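You operate a simulated robot arm through the tools that you are given. There is no shell and no other tool. Be economical: measure what you need, move in short steps, check, and stop when the job is done.

The job below is to be done with a simulated robot arm. You get a single attempt, and the scene is never put back.

TASK
Take the torch and put it on the beige tape roll.

The check looks at the end state, three seconds after you hand in, the way a careful person would. Anything else that was tipped, shoved, dropped, spilled or broken makes it a failure.

THE ROBOT
A 6-joint arm with a two-finger parallel gripper, fixed in place. Base frame: the origin is at the foot of the arm, x ahead of it, y to its left, z up; the work surface is at about z = 88. Lengths are in cm, angles in rad, forces in N, time in s.
With the tool pointing down near the work surface it reaches from about 24 to 64 cm from the base axis. Its first joint turns from -1.152 to 1.152 rad. Payload 2.7 kg.
Tool frame: the origin (TCP) lies between the finger pads and is the grasp point; the fingertips stand 2.3 cm ahead of it; z points along the fingers, y is the line along which they close. The gripper opens to 9.4 cm. The fingers are 3.8 cm wide and 1 cm thick; the gripper's body (5.4 by 9.6 cm) begins 3.9 cm behind the TCP.
Orientation is that of the tool frame in the base frame, as [roll, pitch, yaw] about the fixed x, y, z axes, in that order (R = Rz(yaw) Ry(pitch) Rx(roll)). With the fingers straight down and closing along the base's y, the tool's x points along the base's -x, its y along +y and its z along -z.

THE INTERFACE
- The arm moves only by the tool play_rows. Its argument "motion" is a list of rows, each an object of numbers (a shift or turn left out is 0, a gripper value left out holds the last): "tx", "ty", "tz": the shift along the base's x, y, z in cm; "twist": the turn about the base's z in rad. In form: [{"tx": .., "ty": .., "tz": .., "twist": ..}, ...]. A call has 1 to 8 rows; each row shifts and turns the commanded pose from where the row before left it. "jaw" is the gripper command, from -1 (shut) to 1 (fully open), values between in proportion, set as the call begins (left out, the last holds). Each row takes 0.2 s and may step no farther than 5 cm and 0.15 rad from the row before; otherwise, or with a gripper value out of range, the whole call is refused. Where a pose cannot be reached the arm comes as near as it can. A force on the tool above 40 N (or 10 N above the force at the start of the call, whichever is more), or a blocked arm, ends the call early, and 0.2 s more pass. The fingers move at their own pace (about 4.5 cm/s each) and stop on an object; they squeeze with about 40 N. The grip force told is the motor's: it shows also when the fingers shut on nothing. Time passes only in rows, and 0.2 s behind the last, so rows that do not move let the fingers close. It gives the time, the measured TCP pose, the force on the tool (base axes), the opening and the grip force at its end, in the units of the frame above (readings bear some noise), and new pictures: "views" is both (left out), scene, wrist or none.
- Cameras (640 x 400 px; columns grow to the right, rows downward): "scene" is fixed at [6.68, -42.42, 140.49]; the picture's right is [0.86, -0.52, 0.00], its down [-0.29, -0.48, -0.83] and it looks along [0.43, 0.71, -0.56] (base axes); focal length 334 px, centre (320, 200). "wrist" rides on the gripper at [8.6, 1.6, -7.4] in the tool frame; the picture's right is [-0.18, 0.98, 0.00], its down [-0.58, -0.11, -0.81] and it looks along [-0.79, -0.15, 0.59] (tool axes); focal length 243 px, centre (320, 200). There is no depth. A picture from a camera that has moved, and an enlarged one, comes with that camera's place and axes in the base frame and with its lens.
- zoom(camera, box): a new picture of the part [left, top, right, bottom] of that camera's present view, enlarged. No time passes.
- job_done(): hands the job in; it is judged then, once.

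Go step by step. Nothing tells you positions but the pictures and the camera data: compare them with the known pose of the tool, close in by small moves and look again before you grip or let go. The budget is 90 turns and 170 pictures, counting those below and the enlarged ones. Unless the task says otherwise, let go and move clear before handing in, and close with one line.

The tools are called after "Request:" by a JSON object that holds its "name" and its "arguments". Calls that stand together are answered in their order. play_rows: Moves the arm, as the interface text tells. Its arguments: {"type":"object","properties":{"motion":{"type":"array"},"jaw":{"type":"number"},"views":{"type":"string","enum":["both","scene","wrist","none"]}},"required":["motion"]} The other tools are called the same way: zoom (camera, box) takes an enlarged picture of a part of a camera's view; job_done () hands the job in.

At the start:

```text
time_s: 0.0
eef_pos: [35.97, -9.61, 117.64]
orientation: [3.14, 0.0, 3.141]
wrist_force: [0.1, 0.9, -0.8]
opening: 9.44
gripper_force: 0.0
```

scene: 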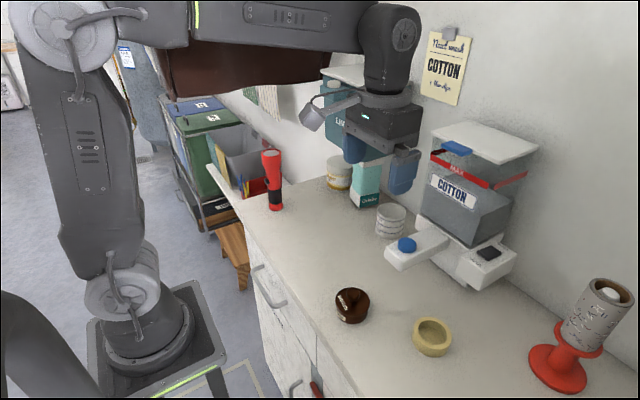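
wrist: 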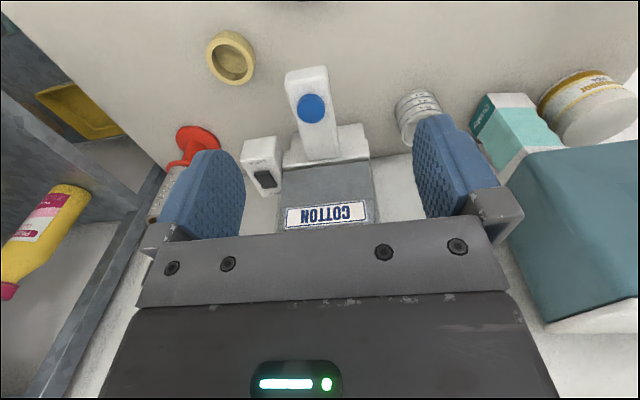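

I see the red torch standing at about (35, 27.5) and the beige roll at about (40, -24). I'll zoom in on both to get their sizes.

Request:
{"name": "zoom", "arguments": {"camera": "scene", "box": [220, 130, 340, 230]}}

Request:
{"name": "zoom", "arguments": {"camera": "scene", "box": [320, 270, 480, 370]}}

Request:
{"name": "zoom", "arguments": {"camera": "wrist", "box": [180, 10, 280, 110]}}

```text
4.00 times, centred on (280, 180) of scene
camera zoom: at [6.68, -42.42, 140.49], right [0.86, -0.52, 0.0], down [-0.29, -0.48, -0.83], along [0.43, 0.71, -0.56], focal length 1335 px, centre (480, 280)
```

zoom: 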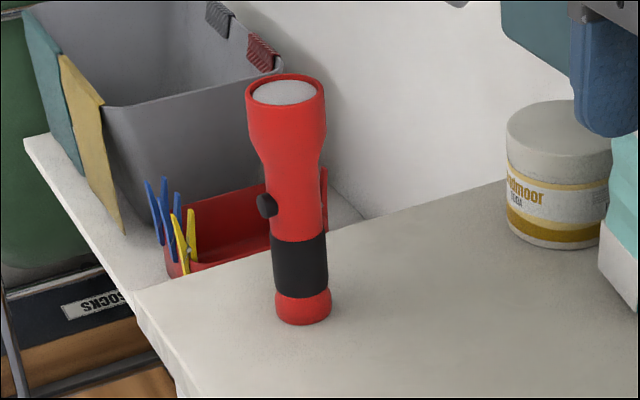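

```text
4.00 times, centred on (400, 320) of scene
camera zoom: at [6.68, -42.42, 140.49], right [0.86, -0.52, 0.0], down [-0.29, -0.48, -0.83], along [0.43, 0.71, -0.56], focal length 1335 px, centre (0, -280)
```

zoom: 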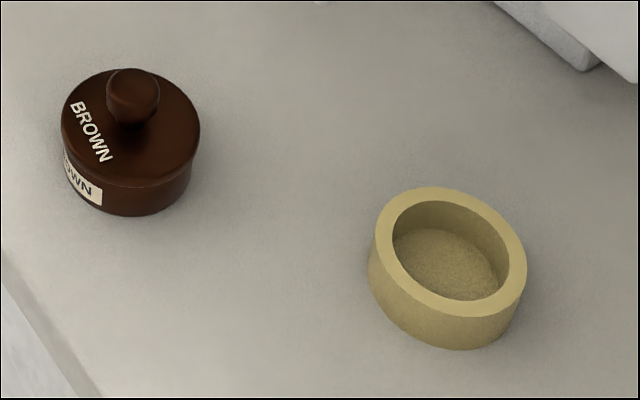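

```text
4.00 times, centred on (230, 60) of wrist
camera zoom: at [27.3, -7.98, 125.24], right [0.18, 0.98, 0.0], down [0.58, -0.11, 0.81], along [0.79, -0.15, -0.59], focal length 970 px, centre (680, 760)
```

zoom: 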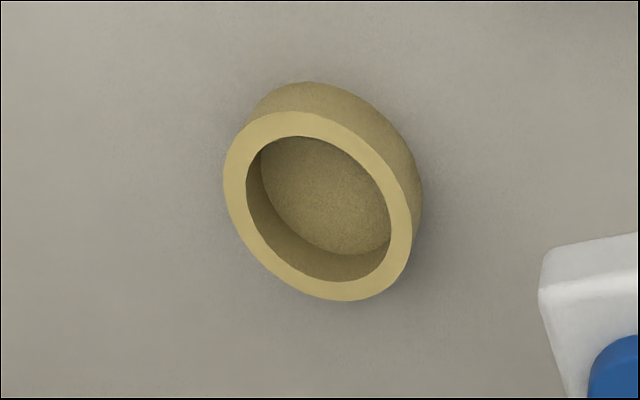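

The torch is about 16 cm tall, so a top grip has to take it by the head (about z 102). The roll has a hole slightly wider than the torch's foot. I'll move toward the torch at the present height and check the clearance to the teal box.

Request:
{"name": "play_rows", "arguments": {"motion": [{"tx": -1, "ty": 4}, {"tx": -1, "ty": 4}, {"tx": -1, "ty": 4}, {"tx": -1, "ty": 4}]}}

```text
time_s: 1.0
eef_pos: [31.9, 6.59, 117.62]
orientation: [-3.141, 0.001, -3.141]
wrist_force: [-0.1, -0.2, -0.8]
opening: 9.4
gripper_force: 0.2
camera wrist: at [23.23, 8.22, 125.32], right [0.18, 0.98, 0.0], down [0.58, -0.11, 0.81], along [0.79, -0.15, -0.59], focal length 243 px, centre (320, 200)
```

scene: 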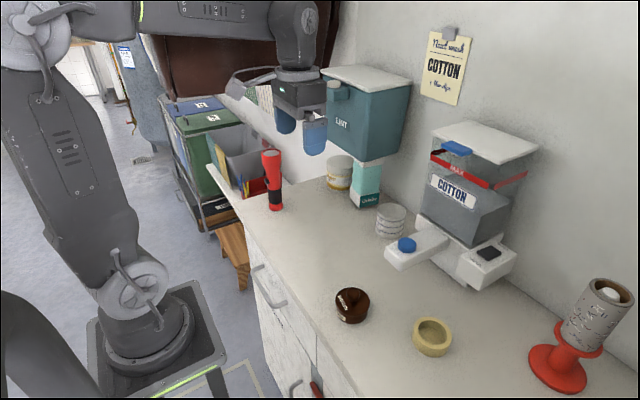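
wrist: 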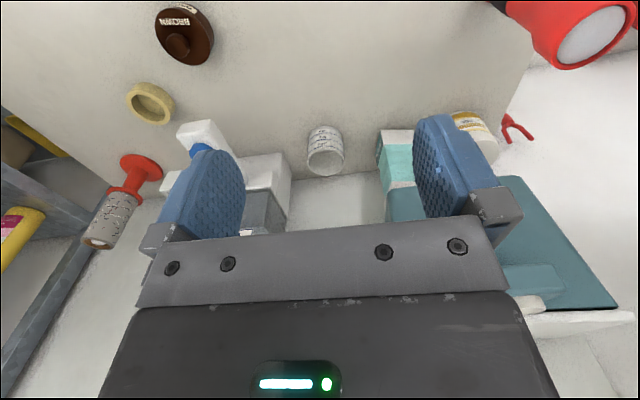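

The teal bin is on the wall (front at about x=54), well clear of my path. The wrist view confirms the torch head near (34.6, 27.5, 104), so I'll go above it.

Request:
{"name": "play_rows", "arguments": {"motion": [{"tx": 0.7, "ty": 4.2}, {"tx": 0.7, "ty": 4.2}, {"tx": 0.7, "ty": 4.2}, {"tx": 0.7, "ty": 4.2}, {"ty": 4.1}, {}], "jaw": 1}}

```text
time_s: 2.4
eef_pos: [34.81, 27.5, 117.65]
orientation: [3.141, 0.0, -3.141]
wrist_force: [0.0, 0.6, 0.1]
opening: 9.4
gripper_force: 0.2
camera wrist: at [26.09, 29.14, 125.34], right [0.18, 0.98, 0.0], down [0.58, -0.11, 0.81], along [0.79, -0.15, -0.59], focal length 243 px, centre (320, 200)
```

scene: 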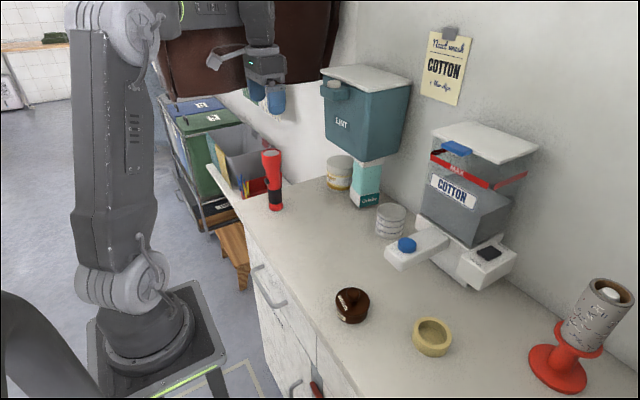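
wrist: 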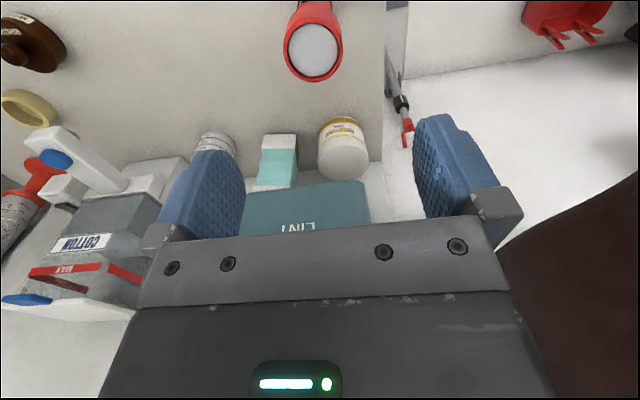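

The torch head is nearly centred under the gripper, at about (34.5, 27.0). I'll adjust slightly and go partway down.

Request:
{"name": "play_rows", "arguments": {"motion": [{"tx": -0.2, "ty": -0.4}, {"tz": -3}, {"tz": -3}, {"tz": -2.6}, {}]}}

Request:
{"name": "zoom", "arguments": {"camera": "scene", "box": [220, 110, 340, 220]}}

```text
time_s: 3.6
eef_pos: [34.51, 27.01, 109.08]
orientation: [-3.14, 0.001, -3.141]
wrist_force: [0.1, 0.1, 0.9]
opening: 9.41
gripper_force: 0.1
camera wrist: at [25.82, 28.56, 116.57], right [0.18, 0.98, 0.0], down [0.58, -0.11, 0.81], along [0.79, -0.15, -0.59], focal length 243 px, centre (320, 200)
```

scene: 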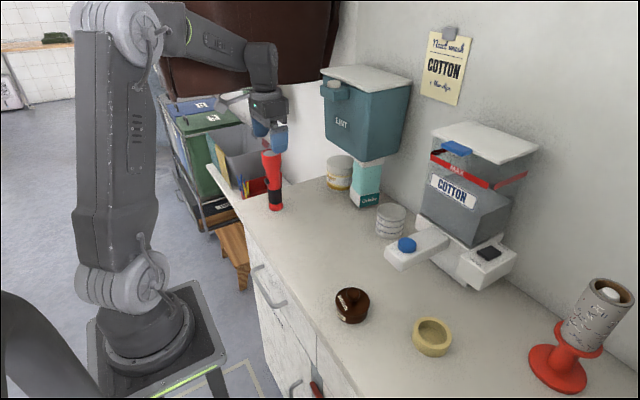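
wrist: 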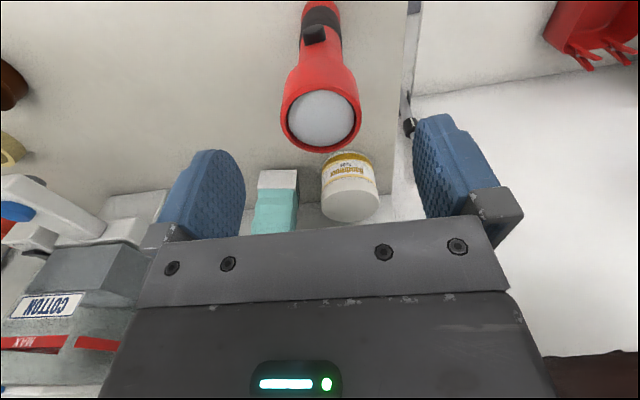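

```text
3.64 times, centred on (280, 165) of scene
camera zoom: at [6.68, -42.42, 140.49], right [0.86, -0.52, 0.0], down [-0.29, -0.48, -0.83], along [0.43, 0.71, -0.56], focal length 1214 px, centre (466, 327)
```

zoom: 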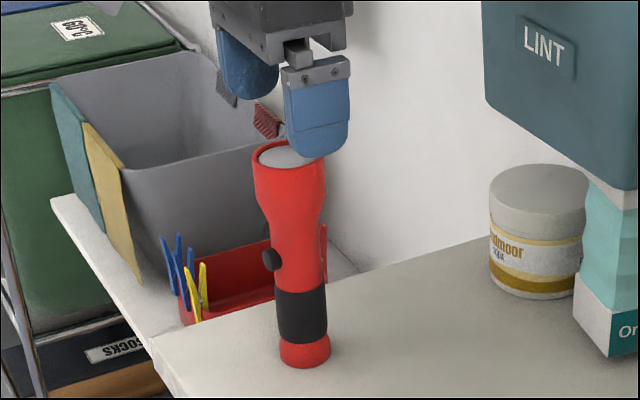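

The head stays centred under the gripper at about (34.4, 26.9), with its top at about 104. I'll go down to z≈101.8 and check.

Request:
{"name": "play_rows", "arguments": {"motion": [{"tz": -2}, {"tz": -2}, {"tz": -1.8}, {"tz": -1.5}, {}]}}

Request:
{"name": "zoom", "arguments": {"camera": "scene", "box": [220, 110, 340, 220]}}

```text
time_s: 4.8
eef_pos: [34.48, 27.03, 101.58]
orientation: [-3.14, 0.001, 3.141]
wrist_force: [-0.9, -0.6, -0.5]
opening: 9.4
gripper_force: 0.0
camera wrist: at [25.88, 28.7, 109.3], right [0.18, 0.98, 0.0], down [0.58, -0.11, 0.81], along [0.79, -0.15, -0.59], focal length 243 px, centre (320, 200)
```

scene: 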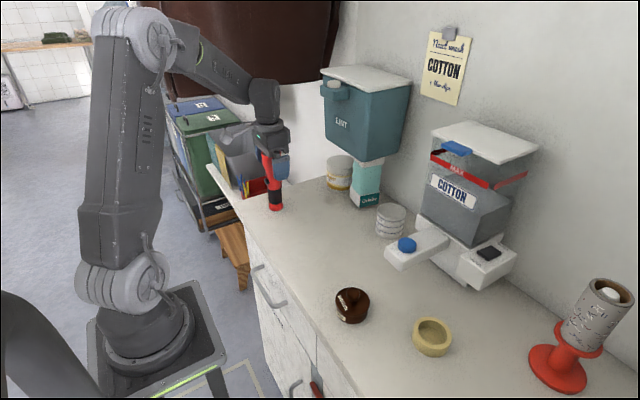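
wrist: 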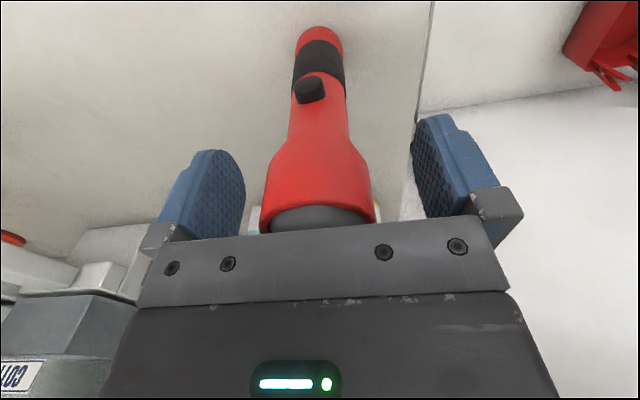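

```text
3.64 times, centred on (280, 165) of scene
camera zoom: at [6.68, -42.42, 140.49], right [0.86, -0.52, 0.0], down [-0.29, -0.48, -0.83], along [0.43, 0.71, -0.56], focal length 1214 px, centre (466, 327)
```

zoom: 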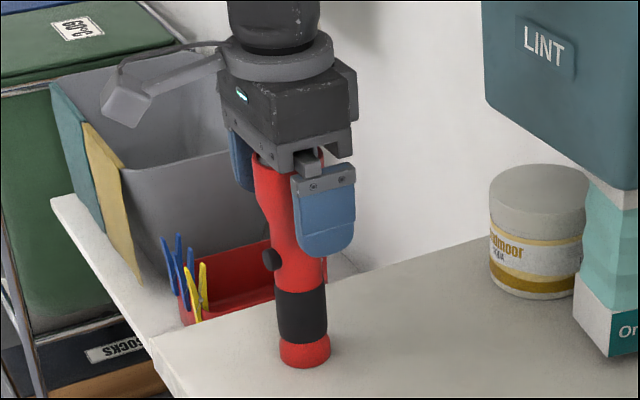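

The fingers straddle the head evenly. I'll close them.

Request:
{"name": "play_rows", "arguments": {"motion": [{}, {}, {}, {}, {}], "jaw": -1}}

Request:
{"name": "zoom", "arguments": {"camera": "scene", "box": [220, 110, 340, 220]}}

```text
time_s: 6.0
eef_pos: [34.52, 27.03, 101.65]
orientation: [3.141, 0.0, 3.142]
wrist_force: [0.2, 0.3, -0.4]
opening: 4.65
gripper_force: 39.4
camera wrist: at [25.88, 28.7, 109.31], right [0.18, 0.98, 0.0], down [0.58, -0.11, 0.81], along [0.79, -0.15, -0.59], focal length 243 px, centre (320, 200)
```

scene: 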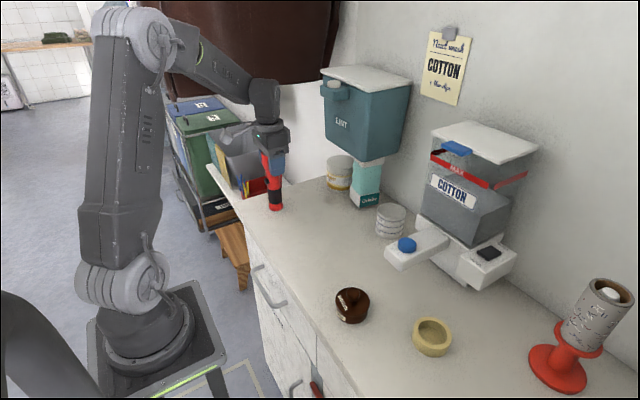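
wrist: 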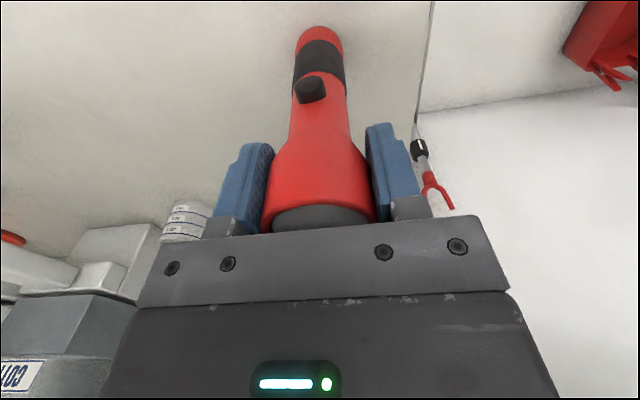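

```text
3.64 times, centred on (280, 165) of scene
camera zoom: at [6.68, -42.42, 140.49], right [0.86, -0.52, 0.0], down [-0.29, -0.48, -0.83], along [0.43, 0.71, -0.56], focal length 1214 px, centre (466, 327)
```

zoom: 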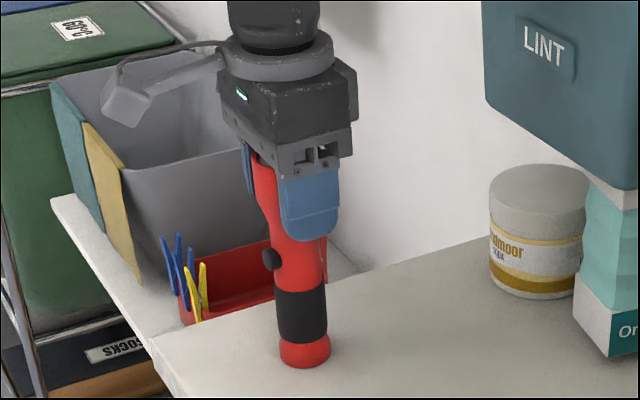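

It's gripped at 4.65 cm opening with 39 N, and the foot sits about 13.6 cm below the TCP. I'll lift it.

Request:
{"name": "play_rows", "arguments": {"motion": [{"tz": 1}, {"tz": 3}, {"tz": 4}, {"tz": 4}, {"tz": 3}, {}]}}

Request:
{"name": "zoom", "arguments": {"camera": "scene", "box": [200, 60, 320, 220]}}

```text
time_s: 7.4
eef_pos: [34.48, 26.85, 116.74]
orientation: [-3.141, 0.001, 3.141]
wrist_force: [0.4, -0.2, -0.9]
opening: 4.68
gripper_force: 40.0
camera wrist: at [25.79, 28.56, 124.35], right [0.18, 0.98, 0.0], down [0.58, -0.11, 0.81], along [0.79, -0.15, -0.59], focal length 243 px, centre (320, 200)
```

scene: 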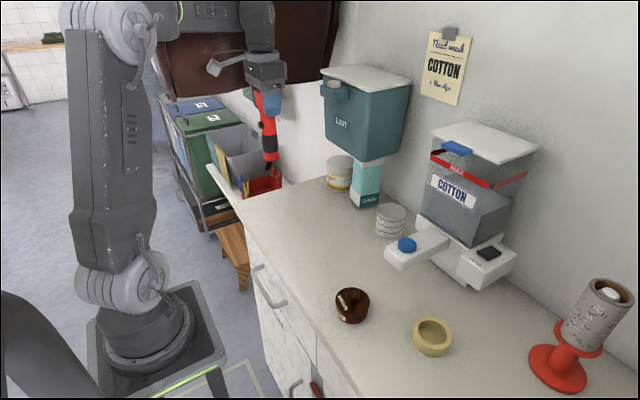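
wrist: 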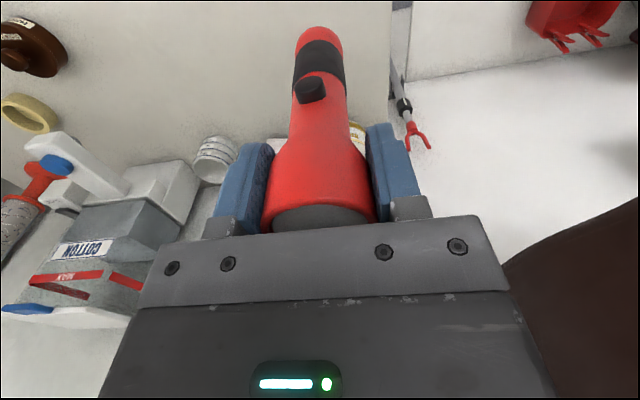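

```text
2.50 times, centred on (260, 140) of scene
camera zoom: at [6.68, -42.42, 140.49], right [0.86, -0.52, 0.0], down [-0.29, -0.48, -0.83], along [0.43, 0.71, -0.56], focal length 834 px, centre (470, 350)
```

zoom: 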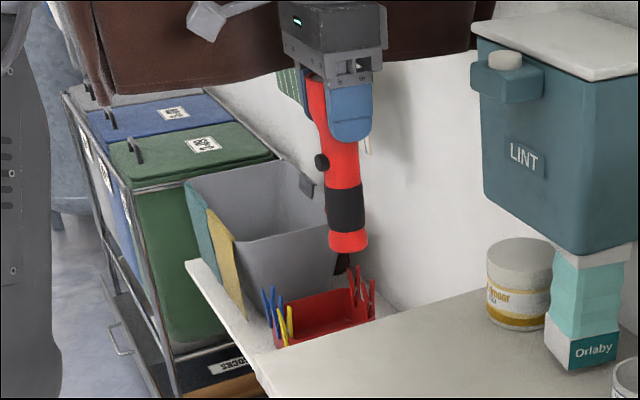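

It's held and upright. Next I'll carry it along x≈34.5 toward the roll, which is clear of everything at this height.

Request:
{"name": "play_rows", "arguments": {"motion": [{"ty": -3}, {"ty": -4}, {"ty": -4}, {"ty": -4}, {"ty": -4}, {"ty": -4}, {"ty": -4}, {"ty": -4}], "views": "none"}}

Request:
{"name": "play_rows", "arguments": {"motion": [{"ty": -4}, {"ty": -3}, {"ty": -2}, {}]}}

```text
time_s: 9.2
eef_pos: [34.3, -4.33, 116.95]
orientation: [-3.141, -0.001, -3.14]
wrist_force: [-0.5, -0.4, -0.5]
opening: 4.64
gripper_force: 40.1
```

```text
time_s: 10.2
eef_pos: [34.57, -13.28, 116.68]
orientation: [3.142, 0.0, -3.141]
wrist_force: [-0.8, -0.8, -1.5]
opening: 4.67
gripper_force: 39.6
camera wrist: at [25.89, -11.64, 124.29], right [0.18, 0.98, 0.0], down [0.58, -0.11, 0.81], along [0.79, -0.15, -0.59], focal length 243 px, centre (320, 200)
```

scene: 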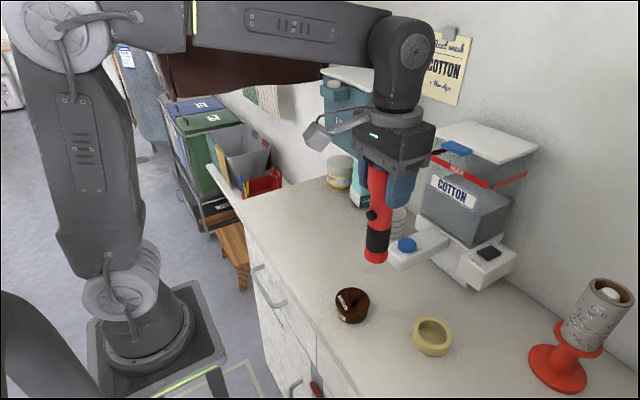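
wrist: 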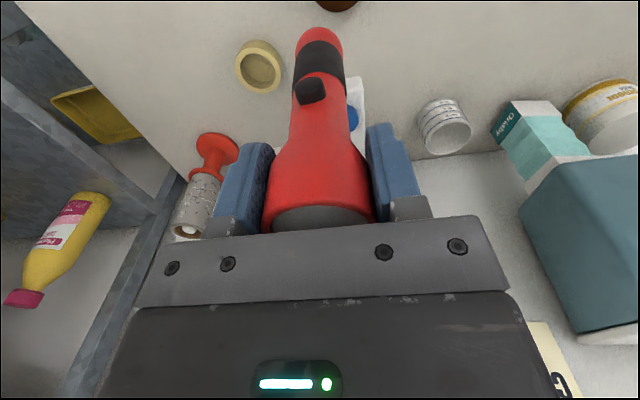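

Both views now show the roll clearly. I'll zoom in to triangulate its rim centre and look at the hole.

Request:
{"name": "zoom", "arguments": {"camera": "wrist", "box": [220, 30, 300, 110]}}

Request:
{"name": "zoom", "arguments": {"camera": "scene", "box": [400, 305, 464, 369]}}

```text
5.00 times, centred on (260, 70) of wrist
camera zoom: at [25.89, -11.64, 124.29], right [0.18, 0.98, 0.0], down [0.58, -0.11, 0.81], along [0.79, -0.15, -0.59], focal length 1213 px, centre (620, 850)
```

zoom: 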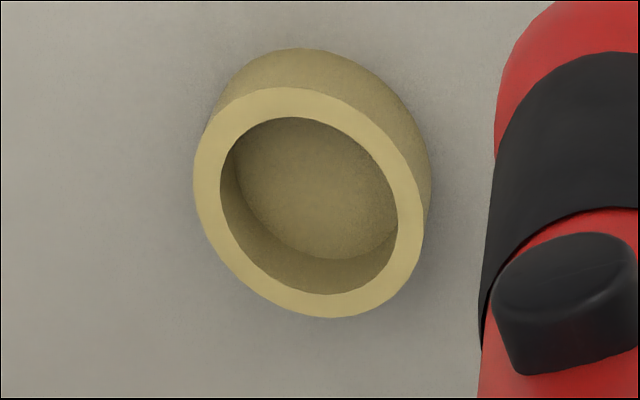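

```text
6.25 times, centred on (432, 337) of scene
camera zoom: at [6.68, -42.42, 140.49], right [0.86, -0.52, 0.0], down [-0.29, -0.48, -0.83], along [0.43, 0.71, -0.56], focal length 2086 px, centre (-380, -656)
```

zoom: 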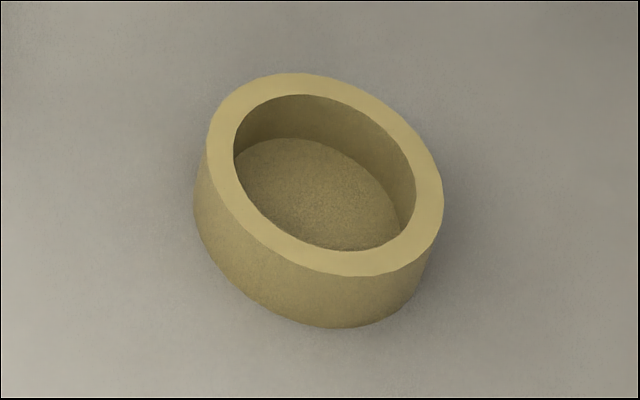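

The rim centre comes out at about (40.55, -23.2) with its top at z≈90.3. The inner diameter is about 5 cm and the torch's foot about 3.6 cm. I'll go above it and lower until the foot is just above the rim.

Request:
{"name": "play_rows", "arguments": {"motion": [{"ty": -4}, {"ty": -4, "tx": 2}, {"ty": -1.9, "tx": 2}, {"tx": 2}, {"tz": -3}, {"tz": -3}, {"tz": -2.5}, {}]}}

Request:
{"name": "zoom", "arguments": {"camera": "scene", "box": [390, 260, 490, 370]}}

Request:
{"name": "zoom", "arguments": {"camera": "wrist", "box": [260, 0, 380, 100]}}

```text
time_s: 12.0
eef_pos: [40.54, -22.98, 108.15]
orientation: [3.141, 0.0, -3.141]
wrist_force: [-0.2, -0.2, -1.7]
opening: 4.63
gripper_force: 40.3
camera wrist: at [31.85, -21.34, 115.7], right [0.18, 0.98, 0.0], down [0.58, -0.11, 0.81], along [0.79, -0.15, -0.59], focal length 243 px, centre (320, 200)
```

scene: 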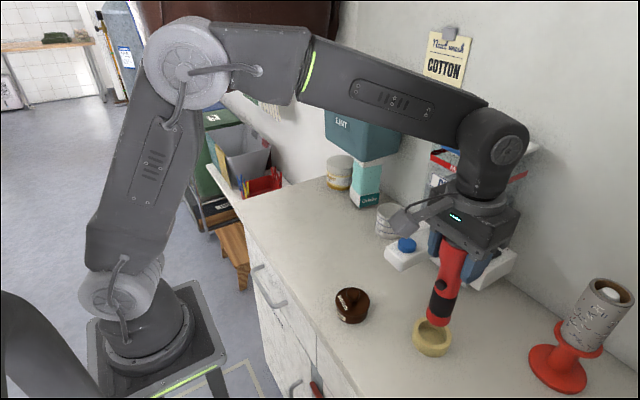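
wrist: 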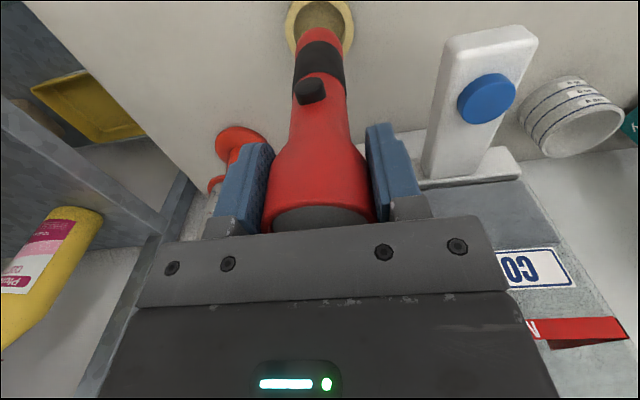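

```text
3.64 times, centred on (440, 315) of scene
camera zoom: at [6.68, -42.42, 140.49], right [0.86, -0.52, 0.0], down [-0.29, -0.48, -0.83], along [0.43, 0.71, -0.56], focal length 1214 px, centre (-116, -218)
```

zoom: 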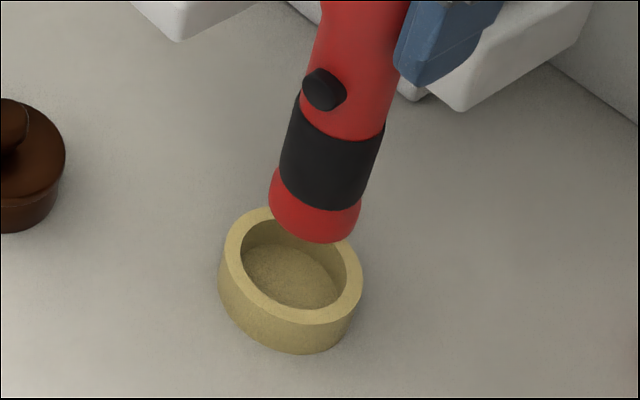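

```text
4.00 times, centred on (320, 50) of wrist
camera zoom: at [31.85, -21.34, 115.7], right [0.18, 0.98, 0.0], down [0.58, -0.11, 0.81], along [0.79, -0.15, -0.59], focal length 970 px, centre (320, 800)
```

zoom: 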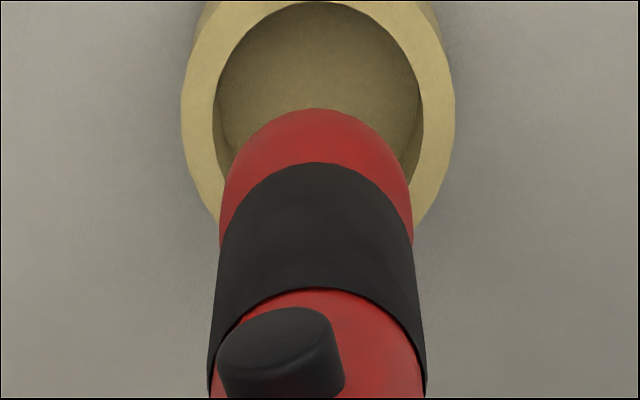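

The foot is roughly over the hole. I'll lower it to just above the rim and compare again.

Request:
{"name": "play_rows", "arguments": {"motion": [{"tz": -1.5}, {"tz": -1}, {}], "views": "none"}}

Request:
{"name": "zoom", "arguments": {"camera": "scene", "box": [400, 295, 470, 365]}}

Request:
{"name": "zoom", "arguments": {"camera": "wrist", "box": [260, 0, 380, 100]}}

```text
time_s: 12.8
eef_pos: [40.59, -22.97, 105.68]
orientation: [-3.141, -0.001, 3.141]
wrist_force: [0.4, -0.4, -1.4]
opening: 4.65
gripper_force: 40.1
```

```text
5.71 times, centred on (435, 330) of scene
camera zoom: at [6.68, -42.42, 140.49], right [0.86, -0.52, 0.0], down [-0.29, -0.48, -0.83], along [0.43, 0.71, -0.56], focal length 1907 px, centre (-337, -543)
```

zoom: 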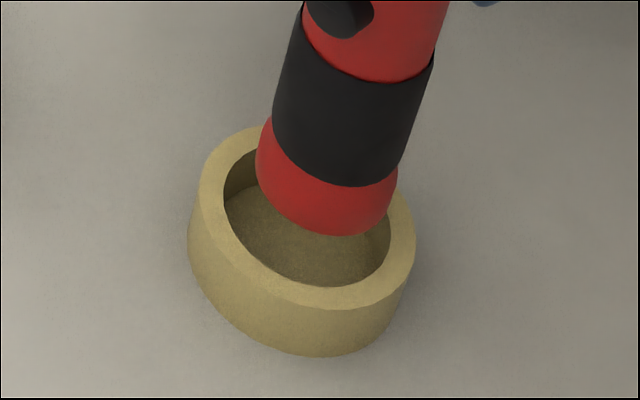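

```text
4.00 times, centred on (320, 50) of wrist
camera zoom: at [31.88, -21.4, 113.31], right [0.18, 0.98, 0.0], down [0.58, -0.11, 0.81], along [0.79, -0.15, -0.59], focal length 970 px, centre (320, 800)
```

zoom: 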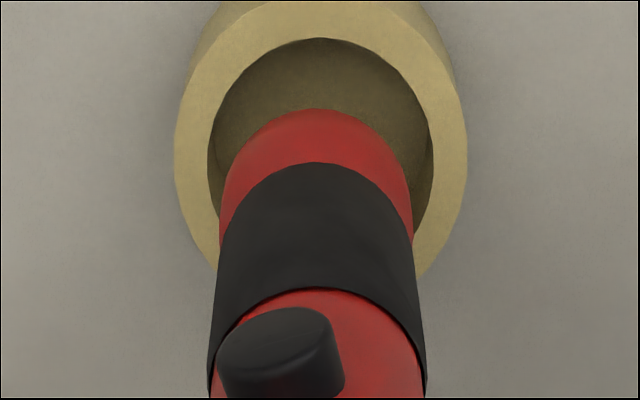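

The foot looks a few millimetres too far in +x and -y. I'll correct by (-0.25, +0.13), go down to the rim level and look again.

Request:
{"name": "play_rows", "arguments": {"motion": [{"tx": -0.25, "ty": 0.13}, {"tz": -1}, {}], "views": "none"}}

Request:
{"name": "zoom", "arguments": {"camera": "scene", "box": [400, 295, 470, 365]}}

Request:
{"name": "zoom", "arguments": {"camera": "wrist", "box": [260, 0, 380, 100]}}

```text
time_s: 13.6
eef_pos: [40.28, -22.91, 104.81]
orientation: [-3.141, 0.001, -3.141]
wrist_force: [-0.3, -0.2, -1.1]
opening: 4.66
gripper_force: 40.3
```

```text
5.71 times, centred on (435, 330) of scene
camera zoom: at [6.68, -42.42, 140.49], right [0.86, -0.52, 0.0], down [-0.29, -0.48, -0.83], along [0.43, 0.71, -0.56], focal length 1907 px, centre (-337, -543)
```

zoom: 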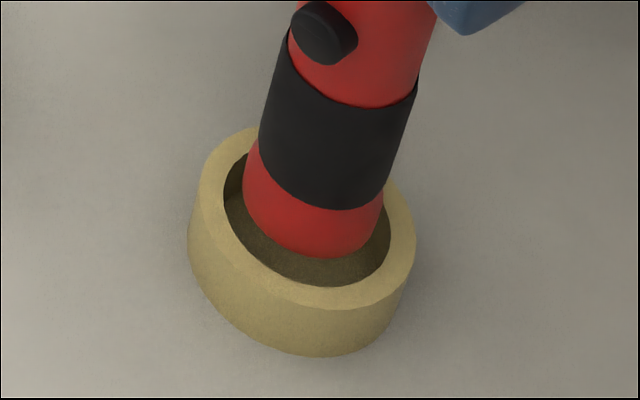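

```text
4.00 times, centred on (320, 50) of wrist
camera zoom: at [31.66, -21.33, 112.34], right [0.18, 0.98, 0.0], down [0.58, -0.11, 0.81], along [0.79, -0.15, -0.59], focal length 970 px, centre (320, 800)
```

zoom: 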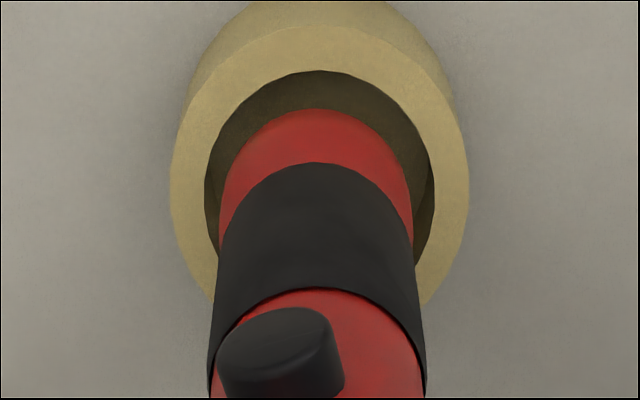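

Both views show the foot inside the hole's outline with an even gap. I'll keep lowering slowly and watch the force.

Request:
{"name": "play_rows", "arguments": {"motion": [{"ty": 0.1, "tz": -0.4}, {"tz": -0.5}, {}], "views": "none"}}

Request:
{"name": "zoom", "arguments": {"camera": "scene", "box": [400, 295, 470, 365]}}

Request:
{"name": "zoom", "arguments": {"camera": "wrist", "box": [260, 0, 380, 100]}}

```text
time_s: 14.4
eef_pos: [40.45, -22.82, 103.98]
orientation: [-3.14, 0.002, -3.141]
wrist_force: [-4.3, 1.4, 18.3]
opening: 4.61
gripper_force: 40.0
```

```text
5.71 times, centred on (435, 330) of scene
camera zoom: at [6.65, -42.4, 140.5], right [0.86, -0.52, 0.0], down [-0.29, -0.48, -0.83], along [0.43, 0.71, -0.56], focal length 1907 px, centre (-337, -543)
```

zoom: 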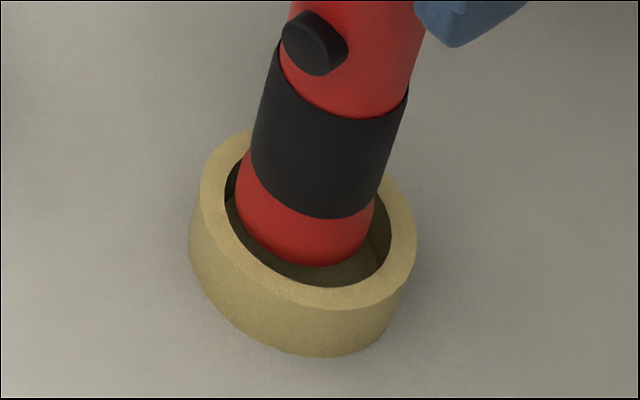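

```text
4.00 times, centred on (320, 50) of wrist
camera zoom: at [31.64, -21.12, 111.64], right [0.18, 0.98, 0.0], down [0.58, -0.11, 0.81], along [0.79, -0.15, -0.59], focal length 970 px, centre (320, 800)
```

zoom: 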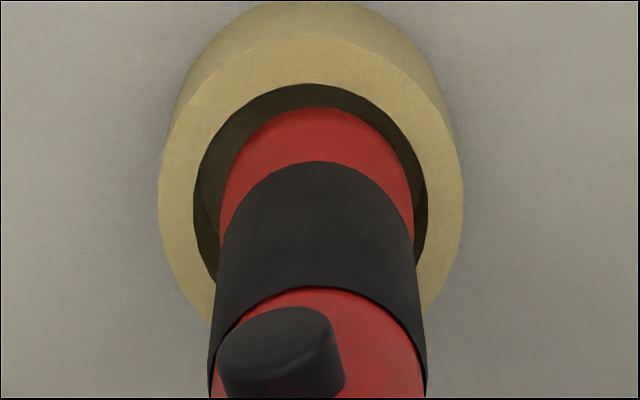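

I've met contact (18 N) with the foot at about rim height. It could be a hidden part of the rim, so I'll back up a little, shift slightly toward -x and feel again.

Request:
{"name": "play_rows", "arguments": {"motion": [{"tz": 0.4}, {"tx": -0.25, "ty": -0.1}, {}], "views": "none"}}

Request:
{"name": "play_rows", "arguments": {"motion": [{"tz": -0.3}, {"tz": -0.15}, {}], "views": "none"}}

Request:
{"name": "zoom", "arguments": {"camera": "scene", "box": [400, 295, 470, 365]}}

Request:
{"name": "zoom", "arguments": {"camera": "wrist", "box": [260, 0, 380, 100]}}

```text
time_s: 15.2
eef_pos: [39.92, -22.76, 104.11]
orientation: [-3.141, -0.001, -3.142]
wrist_force: [-0.8, -0.5, -1.7]
opening: 4.65
gripper_force: 39.8
```

```text
time_s: 16.0
eef_pos: [40.09, -22.98, 103.98]
orientation: [-3.139, 0.005, -3.141]
wrist_force: [-4.0, 0.9, 28.2]
opening: 4.65
gripper_force: 40.5
```

```text
5.71 times, centred on (435, 330) of scene
camera zoom: at [6.63, -42.4, 140.5], right [0.86, -0.52, 0.0], down [-0.29, -0.48, -0.83], along [0.43, 0.71, -0.56], focal length 1907 px, centre (-337, -543)
```

zoom: 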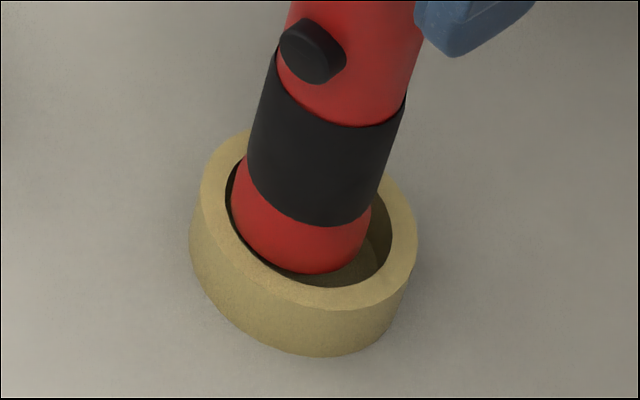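

```text
4.00 times, centred on (320, 50) of wrist
camera zoom: at [31.41, -21.28, 111.58], right [0.18, 0.98, 0.0], down [0.58, -0.11, 0.81], along [0.8, -0.15, -0.59], focal length 970 px, centre (320, 800)
```

zoom: 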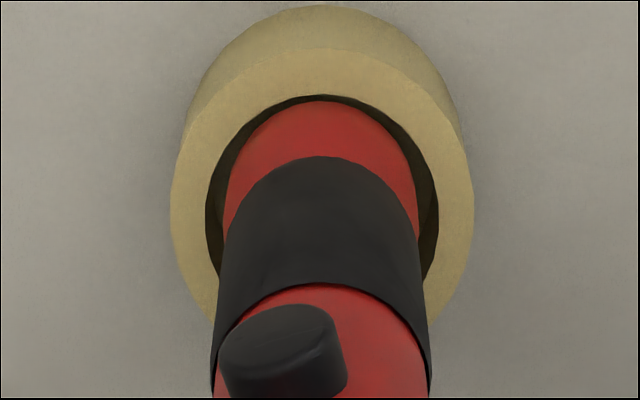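

The contact is at exactly the same height (103.98) in both places, so the foot is resting on a flat surface inside the roll. I'll go back to the centred spot with only a light touch.

Request:
{"name": "play_rows", "arguments": {"motion": [{"tz": 0.5}, {"tx": 0.27, "ty": 0.05}, {}, {"tz": -0.2}, {}], "views": "none"}}

```text
time_s: 17.2
eef_pos: [40.28, -22.72, 104.0]
orientation: [-3.141, -0.001, -3.141]
wrist_force: [-2.5, 1.9, 5.4]
opening: 4.62
gripper_force: 40.2
```

Request:
{"name": "zoom", "arguments": {"camera": "scene", "box": [400, 295, 470, 365]}}

Request:
{"name": "zoom", "arguments": {"camera": "wrist", "box": [260, 0, 380, 100]}}

```text
5.71 times, centred on (435, 330) of scene
camera zoom: at [6.67, -42.41, 140.5], right [0.86, -0.52, 0.0], down [-0.29, -0.48, -0.83], along [0.43, 0.71, -0.56], focal length 1907 px, centre (-337, -543)
```

zoom: 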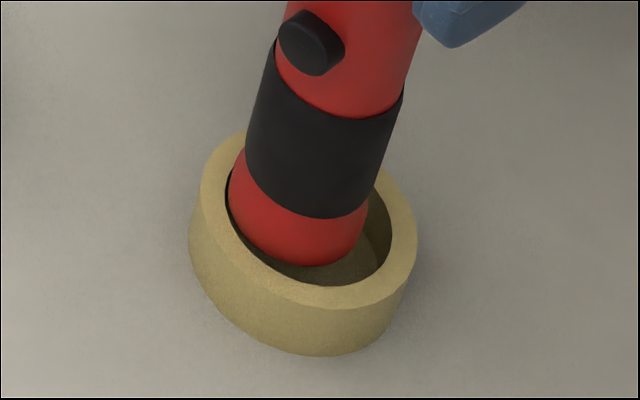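

```text
4.00 times, centred on (320, 50) of wrist
camera zoom: at [31.64, -21.13, 111.66], right [0.18, 0.98, 0.0], down [0.58, -0.11, 0.81], along [0.79, -0.15, -0.59], focal length 970 px, centre (320, 800)
```

zoom: 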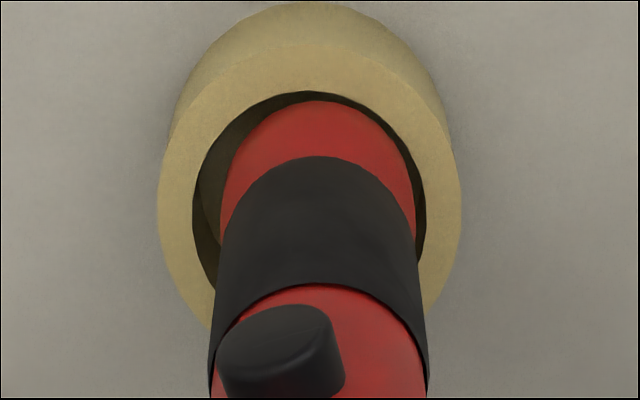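

The foot sits slightly toward -x and +y, and both views agree on about (+0.25, -0.17). I'll centre it and touch down lightly.

Request:
{"name": "play_rows", "arguments": {"motion": [{"tz": 0.4}, {"tx": 0.25, "ty": -0.17}, {}, {"tz": -0.3}, {}], "views": "none"}}

Request:
{"name": "zoom", "arguments": {"camera": "scene", "box": [400, 295, 470, 365]}}

Request:
{"name": "zoom", "arguments": {"camera": "wrist", "box": [260, 0, 380, 100]}}

```text
time_s: 18.4
eef_pos: [40.62, -22.95, 104.15]
orientation: [3.141, 0.0, -3.142]
wrist_force: [-0.1, -0.3, -2.3]
opening: 4.61
gripper_force: 40.0
```

```text
5.71 times, centred on (435, 330) of scene
camera zoom: at [6.68, -42.42, 140.49], right [0.86, -0.52, 0.0], down [-0.29, -0.48, -0.83], along [0.43, 0.71, -0.56], focal length 1907 px, centre (-337, -543)
```

zoom: 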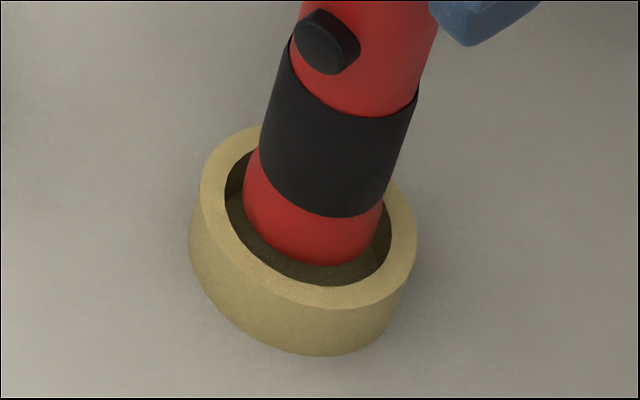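

```text
4.00 times, centred on (320, 50) of wrist
camera zoom: at [31.94, -21.36, 111.76], right [0.18, 0.98, 0.0], down [0.58, -0.11, 0.81], along [0.79, -0.15, -0.59], focal length 970 px, centre (320, 800)
```

zoom: 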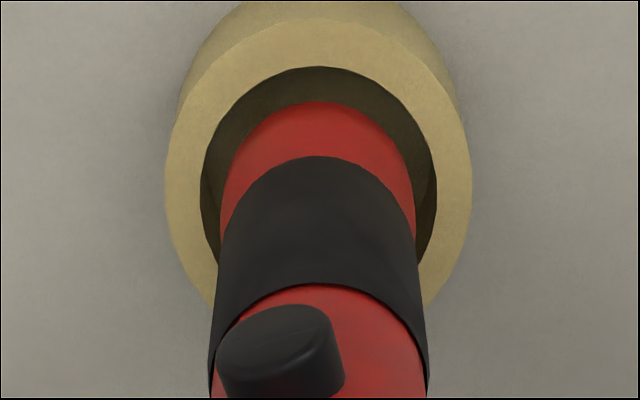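

It's not touching yet and is well centred. I'll trim -0.13 in x and lower to a light contact.

Request:
{"name": "play_rows", "arguments": {"motion": [{"tx": -0.13}, {"tz": -0.1}, {"tz": -0.12}, {}], "views": "none"}}

Request:
{"name": "zoom", "arguments": {"camera": "wrist", "box": [260, 0, 380, 100]}}

Request:
{"name": "zoom", "arguments": {"camera": "scene", "box": [400, 295, 470, 365]}}

```text
time_s: 19.4
eef_pos: [40.51, -23.07, 104.03]
orientation: [-3.139, 0.002, 3.141]
wrist_force: [-0.4, 1.9, 9.2]
opening: 4.62
gripper_force: 39.9
```

```text
4.00 times, centred on (320, 50) of wrist
camera zoom: at [31.78, -21.44, 111.63], right [0.18, 0.98, 0.0], down [0.58, -0.11, 0.81], along [0.79, -0.15, -0.59], focal length 970 px, centre (320, 800)
```

zoom: 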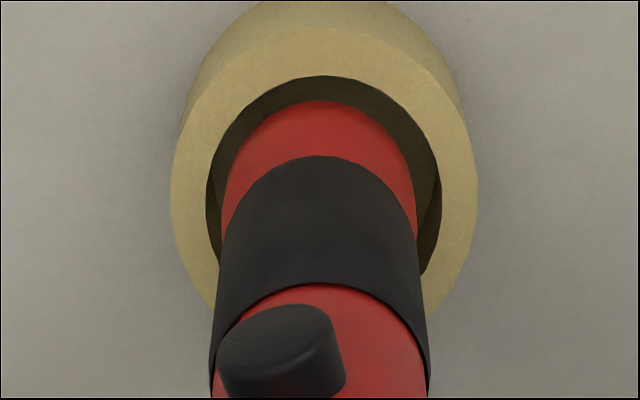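

```text
5.71 times, centred on (435, 330) of scene
camera zoom: at [6.67, -42.41, 140.5], right [0.86, -0.52, 0.0], down [-0.29, -0.48, -0.83], along [0.43, 0.71, -0.56], focal length 1907 px, centre (-337, -543)
```

zoom: 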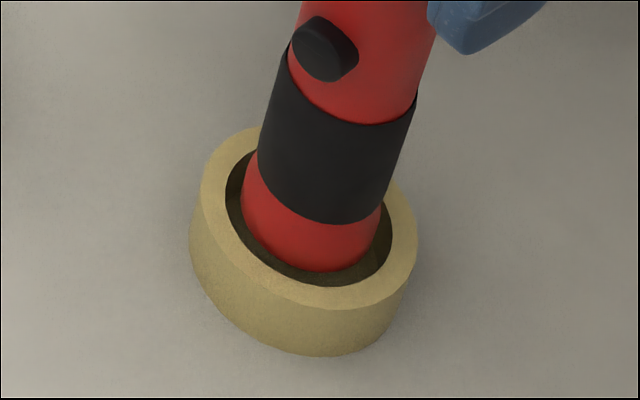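

It's centred in both views with a light 9 N contact. I'll open the fingers a little first.

Request:
{"name": "play_rows", "arguments": {"motion": [{}, {}, {}], "jaw": 0.3}}

Request:
{"name": "zoom", "arguments": {"camera": "scene", "box": [390, 240, 500, 370]}}

```text
time_s: 20.2
eef_pos: [40.35, -23.01, 104.07]
orientation: [-3.141, 0.003, 3.141]
wrist_force: [0.3, -0.8, 0.0]
opening: 6.1
gripper_force: 0.1
camera wrist: at [31.78, -21.44, 111.55], right [0.18, 0.98, 0.0], down [0.58, -0.11, 0.81], along [0.79, -0.15, -0.59], focal length 243 px, centre (320, 200)
```

scene: 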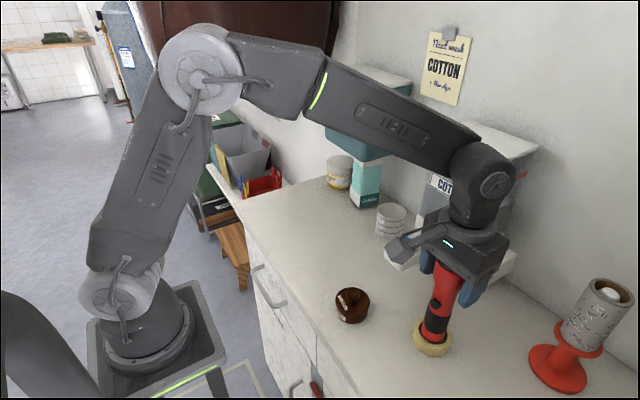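
wrist: 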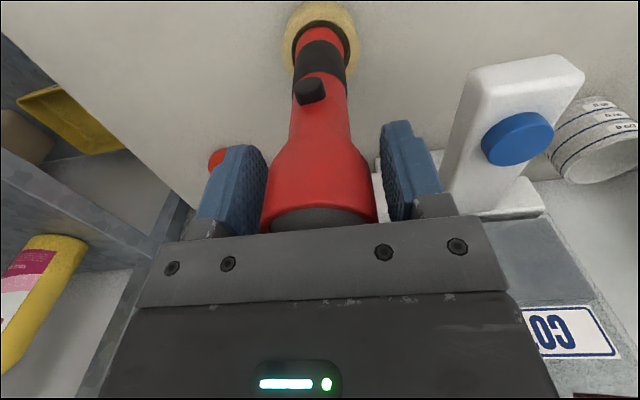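

```text
3.08 times, centred on (445, 305) of scene
camera zoom: at [6.68, -42.42, 140.49], right [0.86, -0.52, 0.0], down [-0.29, -0.48, -0.83], along [0.43, 0.71, -0.56], focal length 1027 px, centre (-65, -123)
```

zoom: 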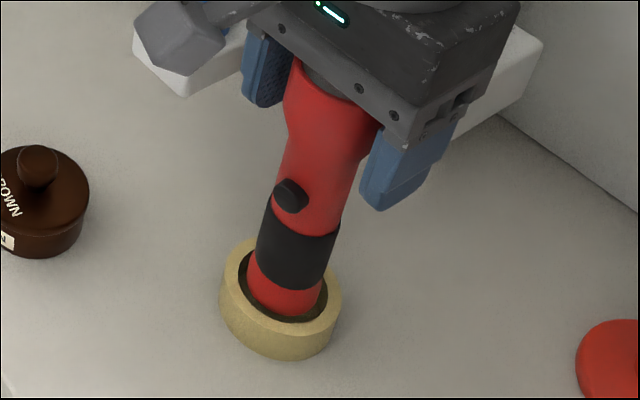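

The torch stands upright on its own. I'll open a little more and rise straight up.

Request:
{"name": "play_rows", "arguments": {"motion": [{}, {}, {"tz": 1}, {"tz": 2}, {"tz": 3}, {"tz": 4}, {"tz": 4}, {}], "jaw": 0.8}}

Request:
{"name": "zoom", "arguments": {"camera": "scene", "box": [390, 240, 500, 370]}}

```text
time_s: 22.0
eef_pos: [40.42, -22.87, 118.12]
orientation: [3.141, -0.001, -3.141]
wrist_force: [-0.2, 0.9, -0.7]
opening: 8.45
gripper_force: 0.2
camera wrist: at [31.7, -21.29, 125.76], right [0.18, 0.98, 0.0], down [0.58, -0.11, 0.81], along [0.79, -0.15, -0.59], focal length 243 px, centre (320, 200)
```

scene: 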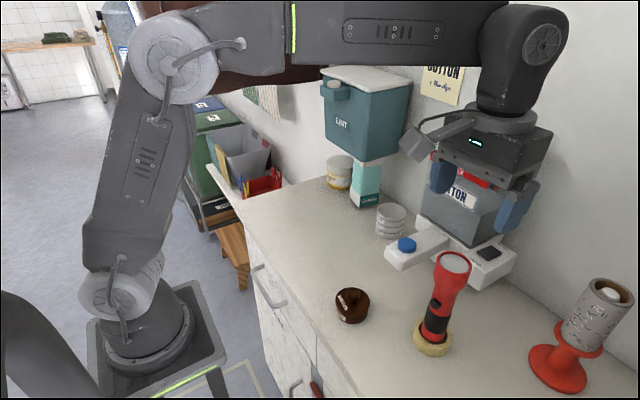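
wrist: 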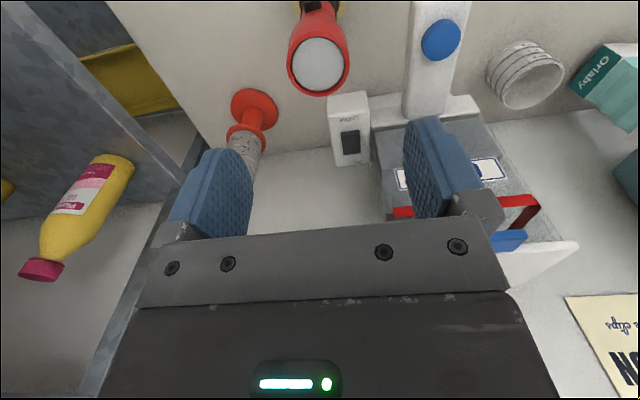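

```text
3.08 times, centred on (445, 305) of scene
camera zoom: at [6.68, -42.42, 140.49], right [0.86, -0.52, 0.0], down [-0.29, -0.48, -0.83], along [0.43, 0.71, -0.56], focal length 1027 px, centre (-65, -123)
```

zoom: 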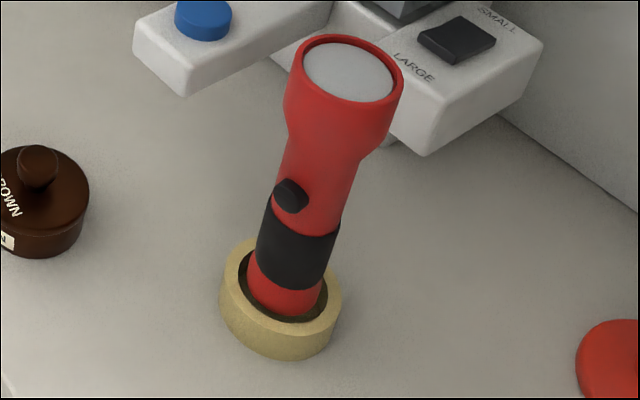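

The torch stands upright and steady on the beige roll. The gripper is clear and nothing else has moved, so I'm handing in.

Request:
{"name": "job_done", "arguments": {}}

```text
The job is handed in.
```

The torch is standing upright on the beige tape roll, released, with the arm clear and nothing else disturbed.
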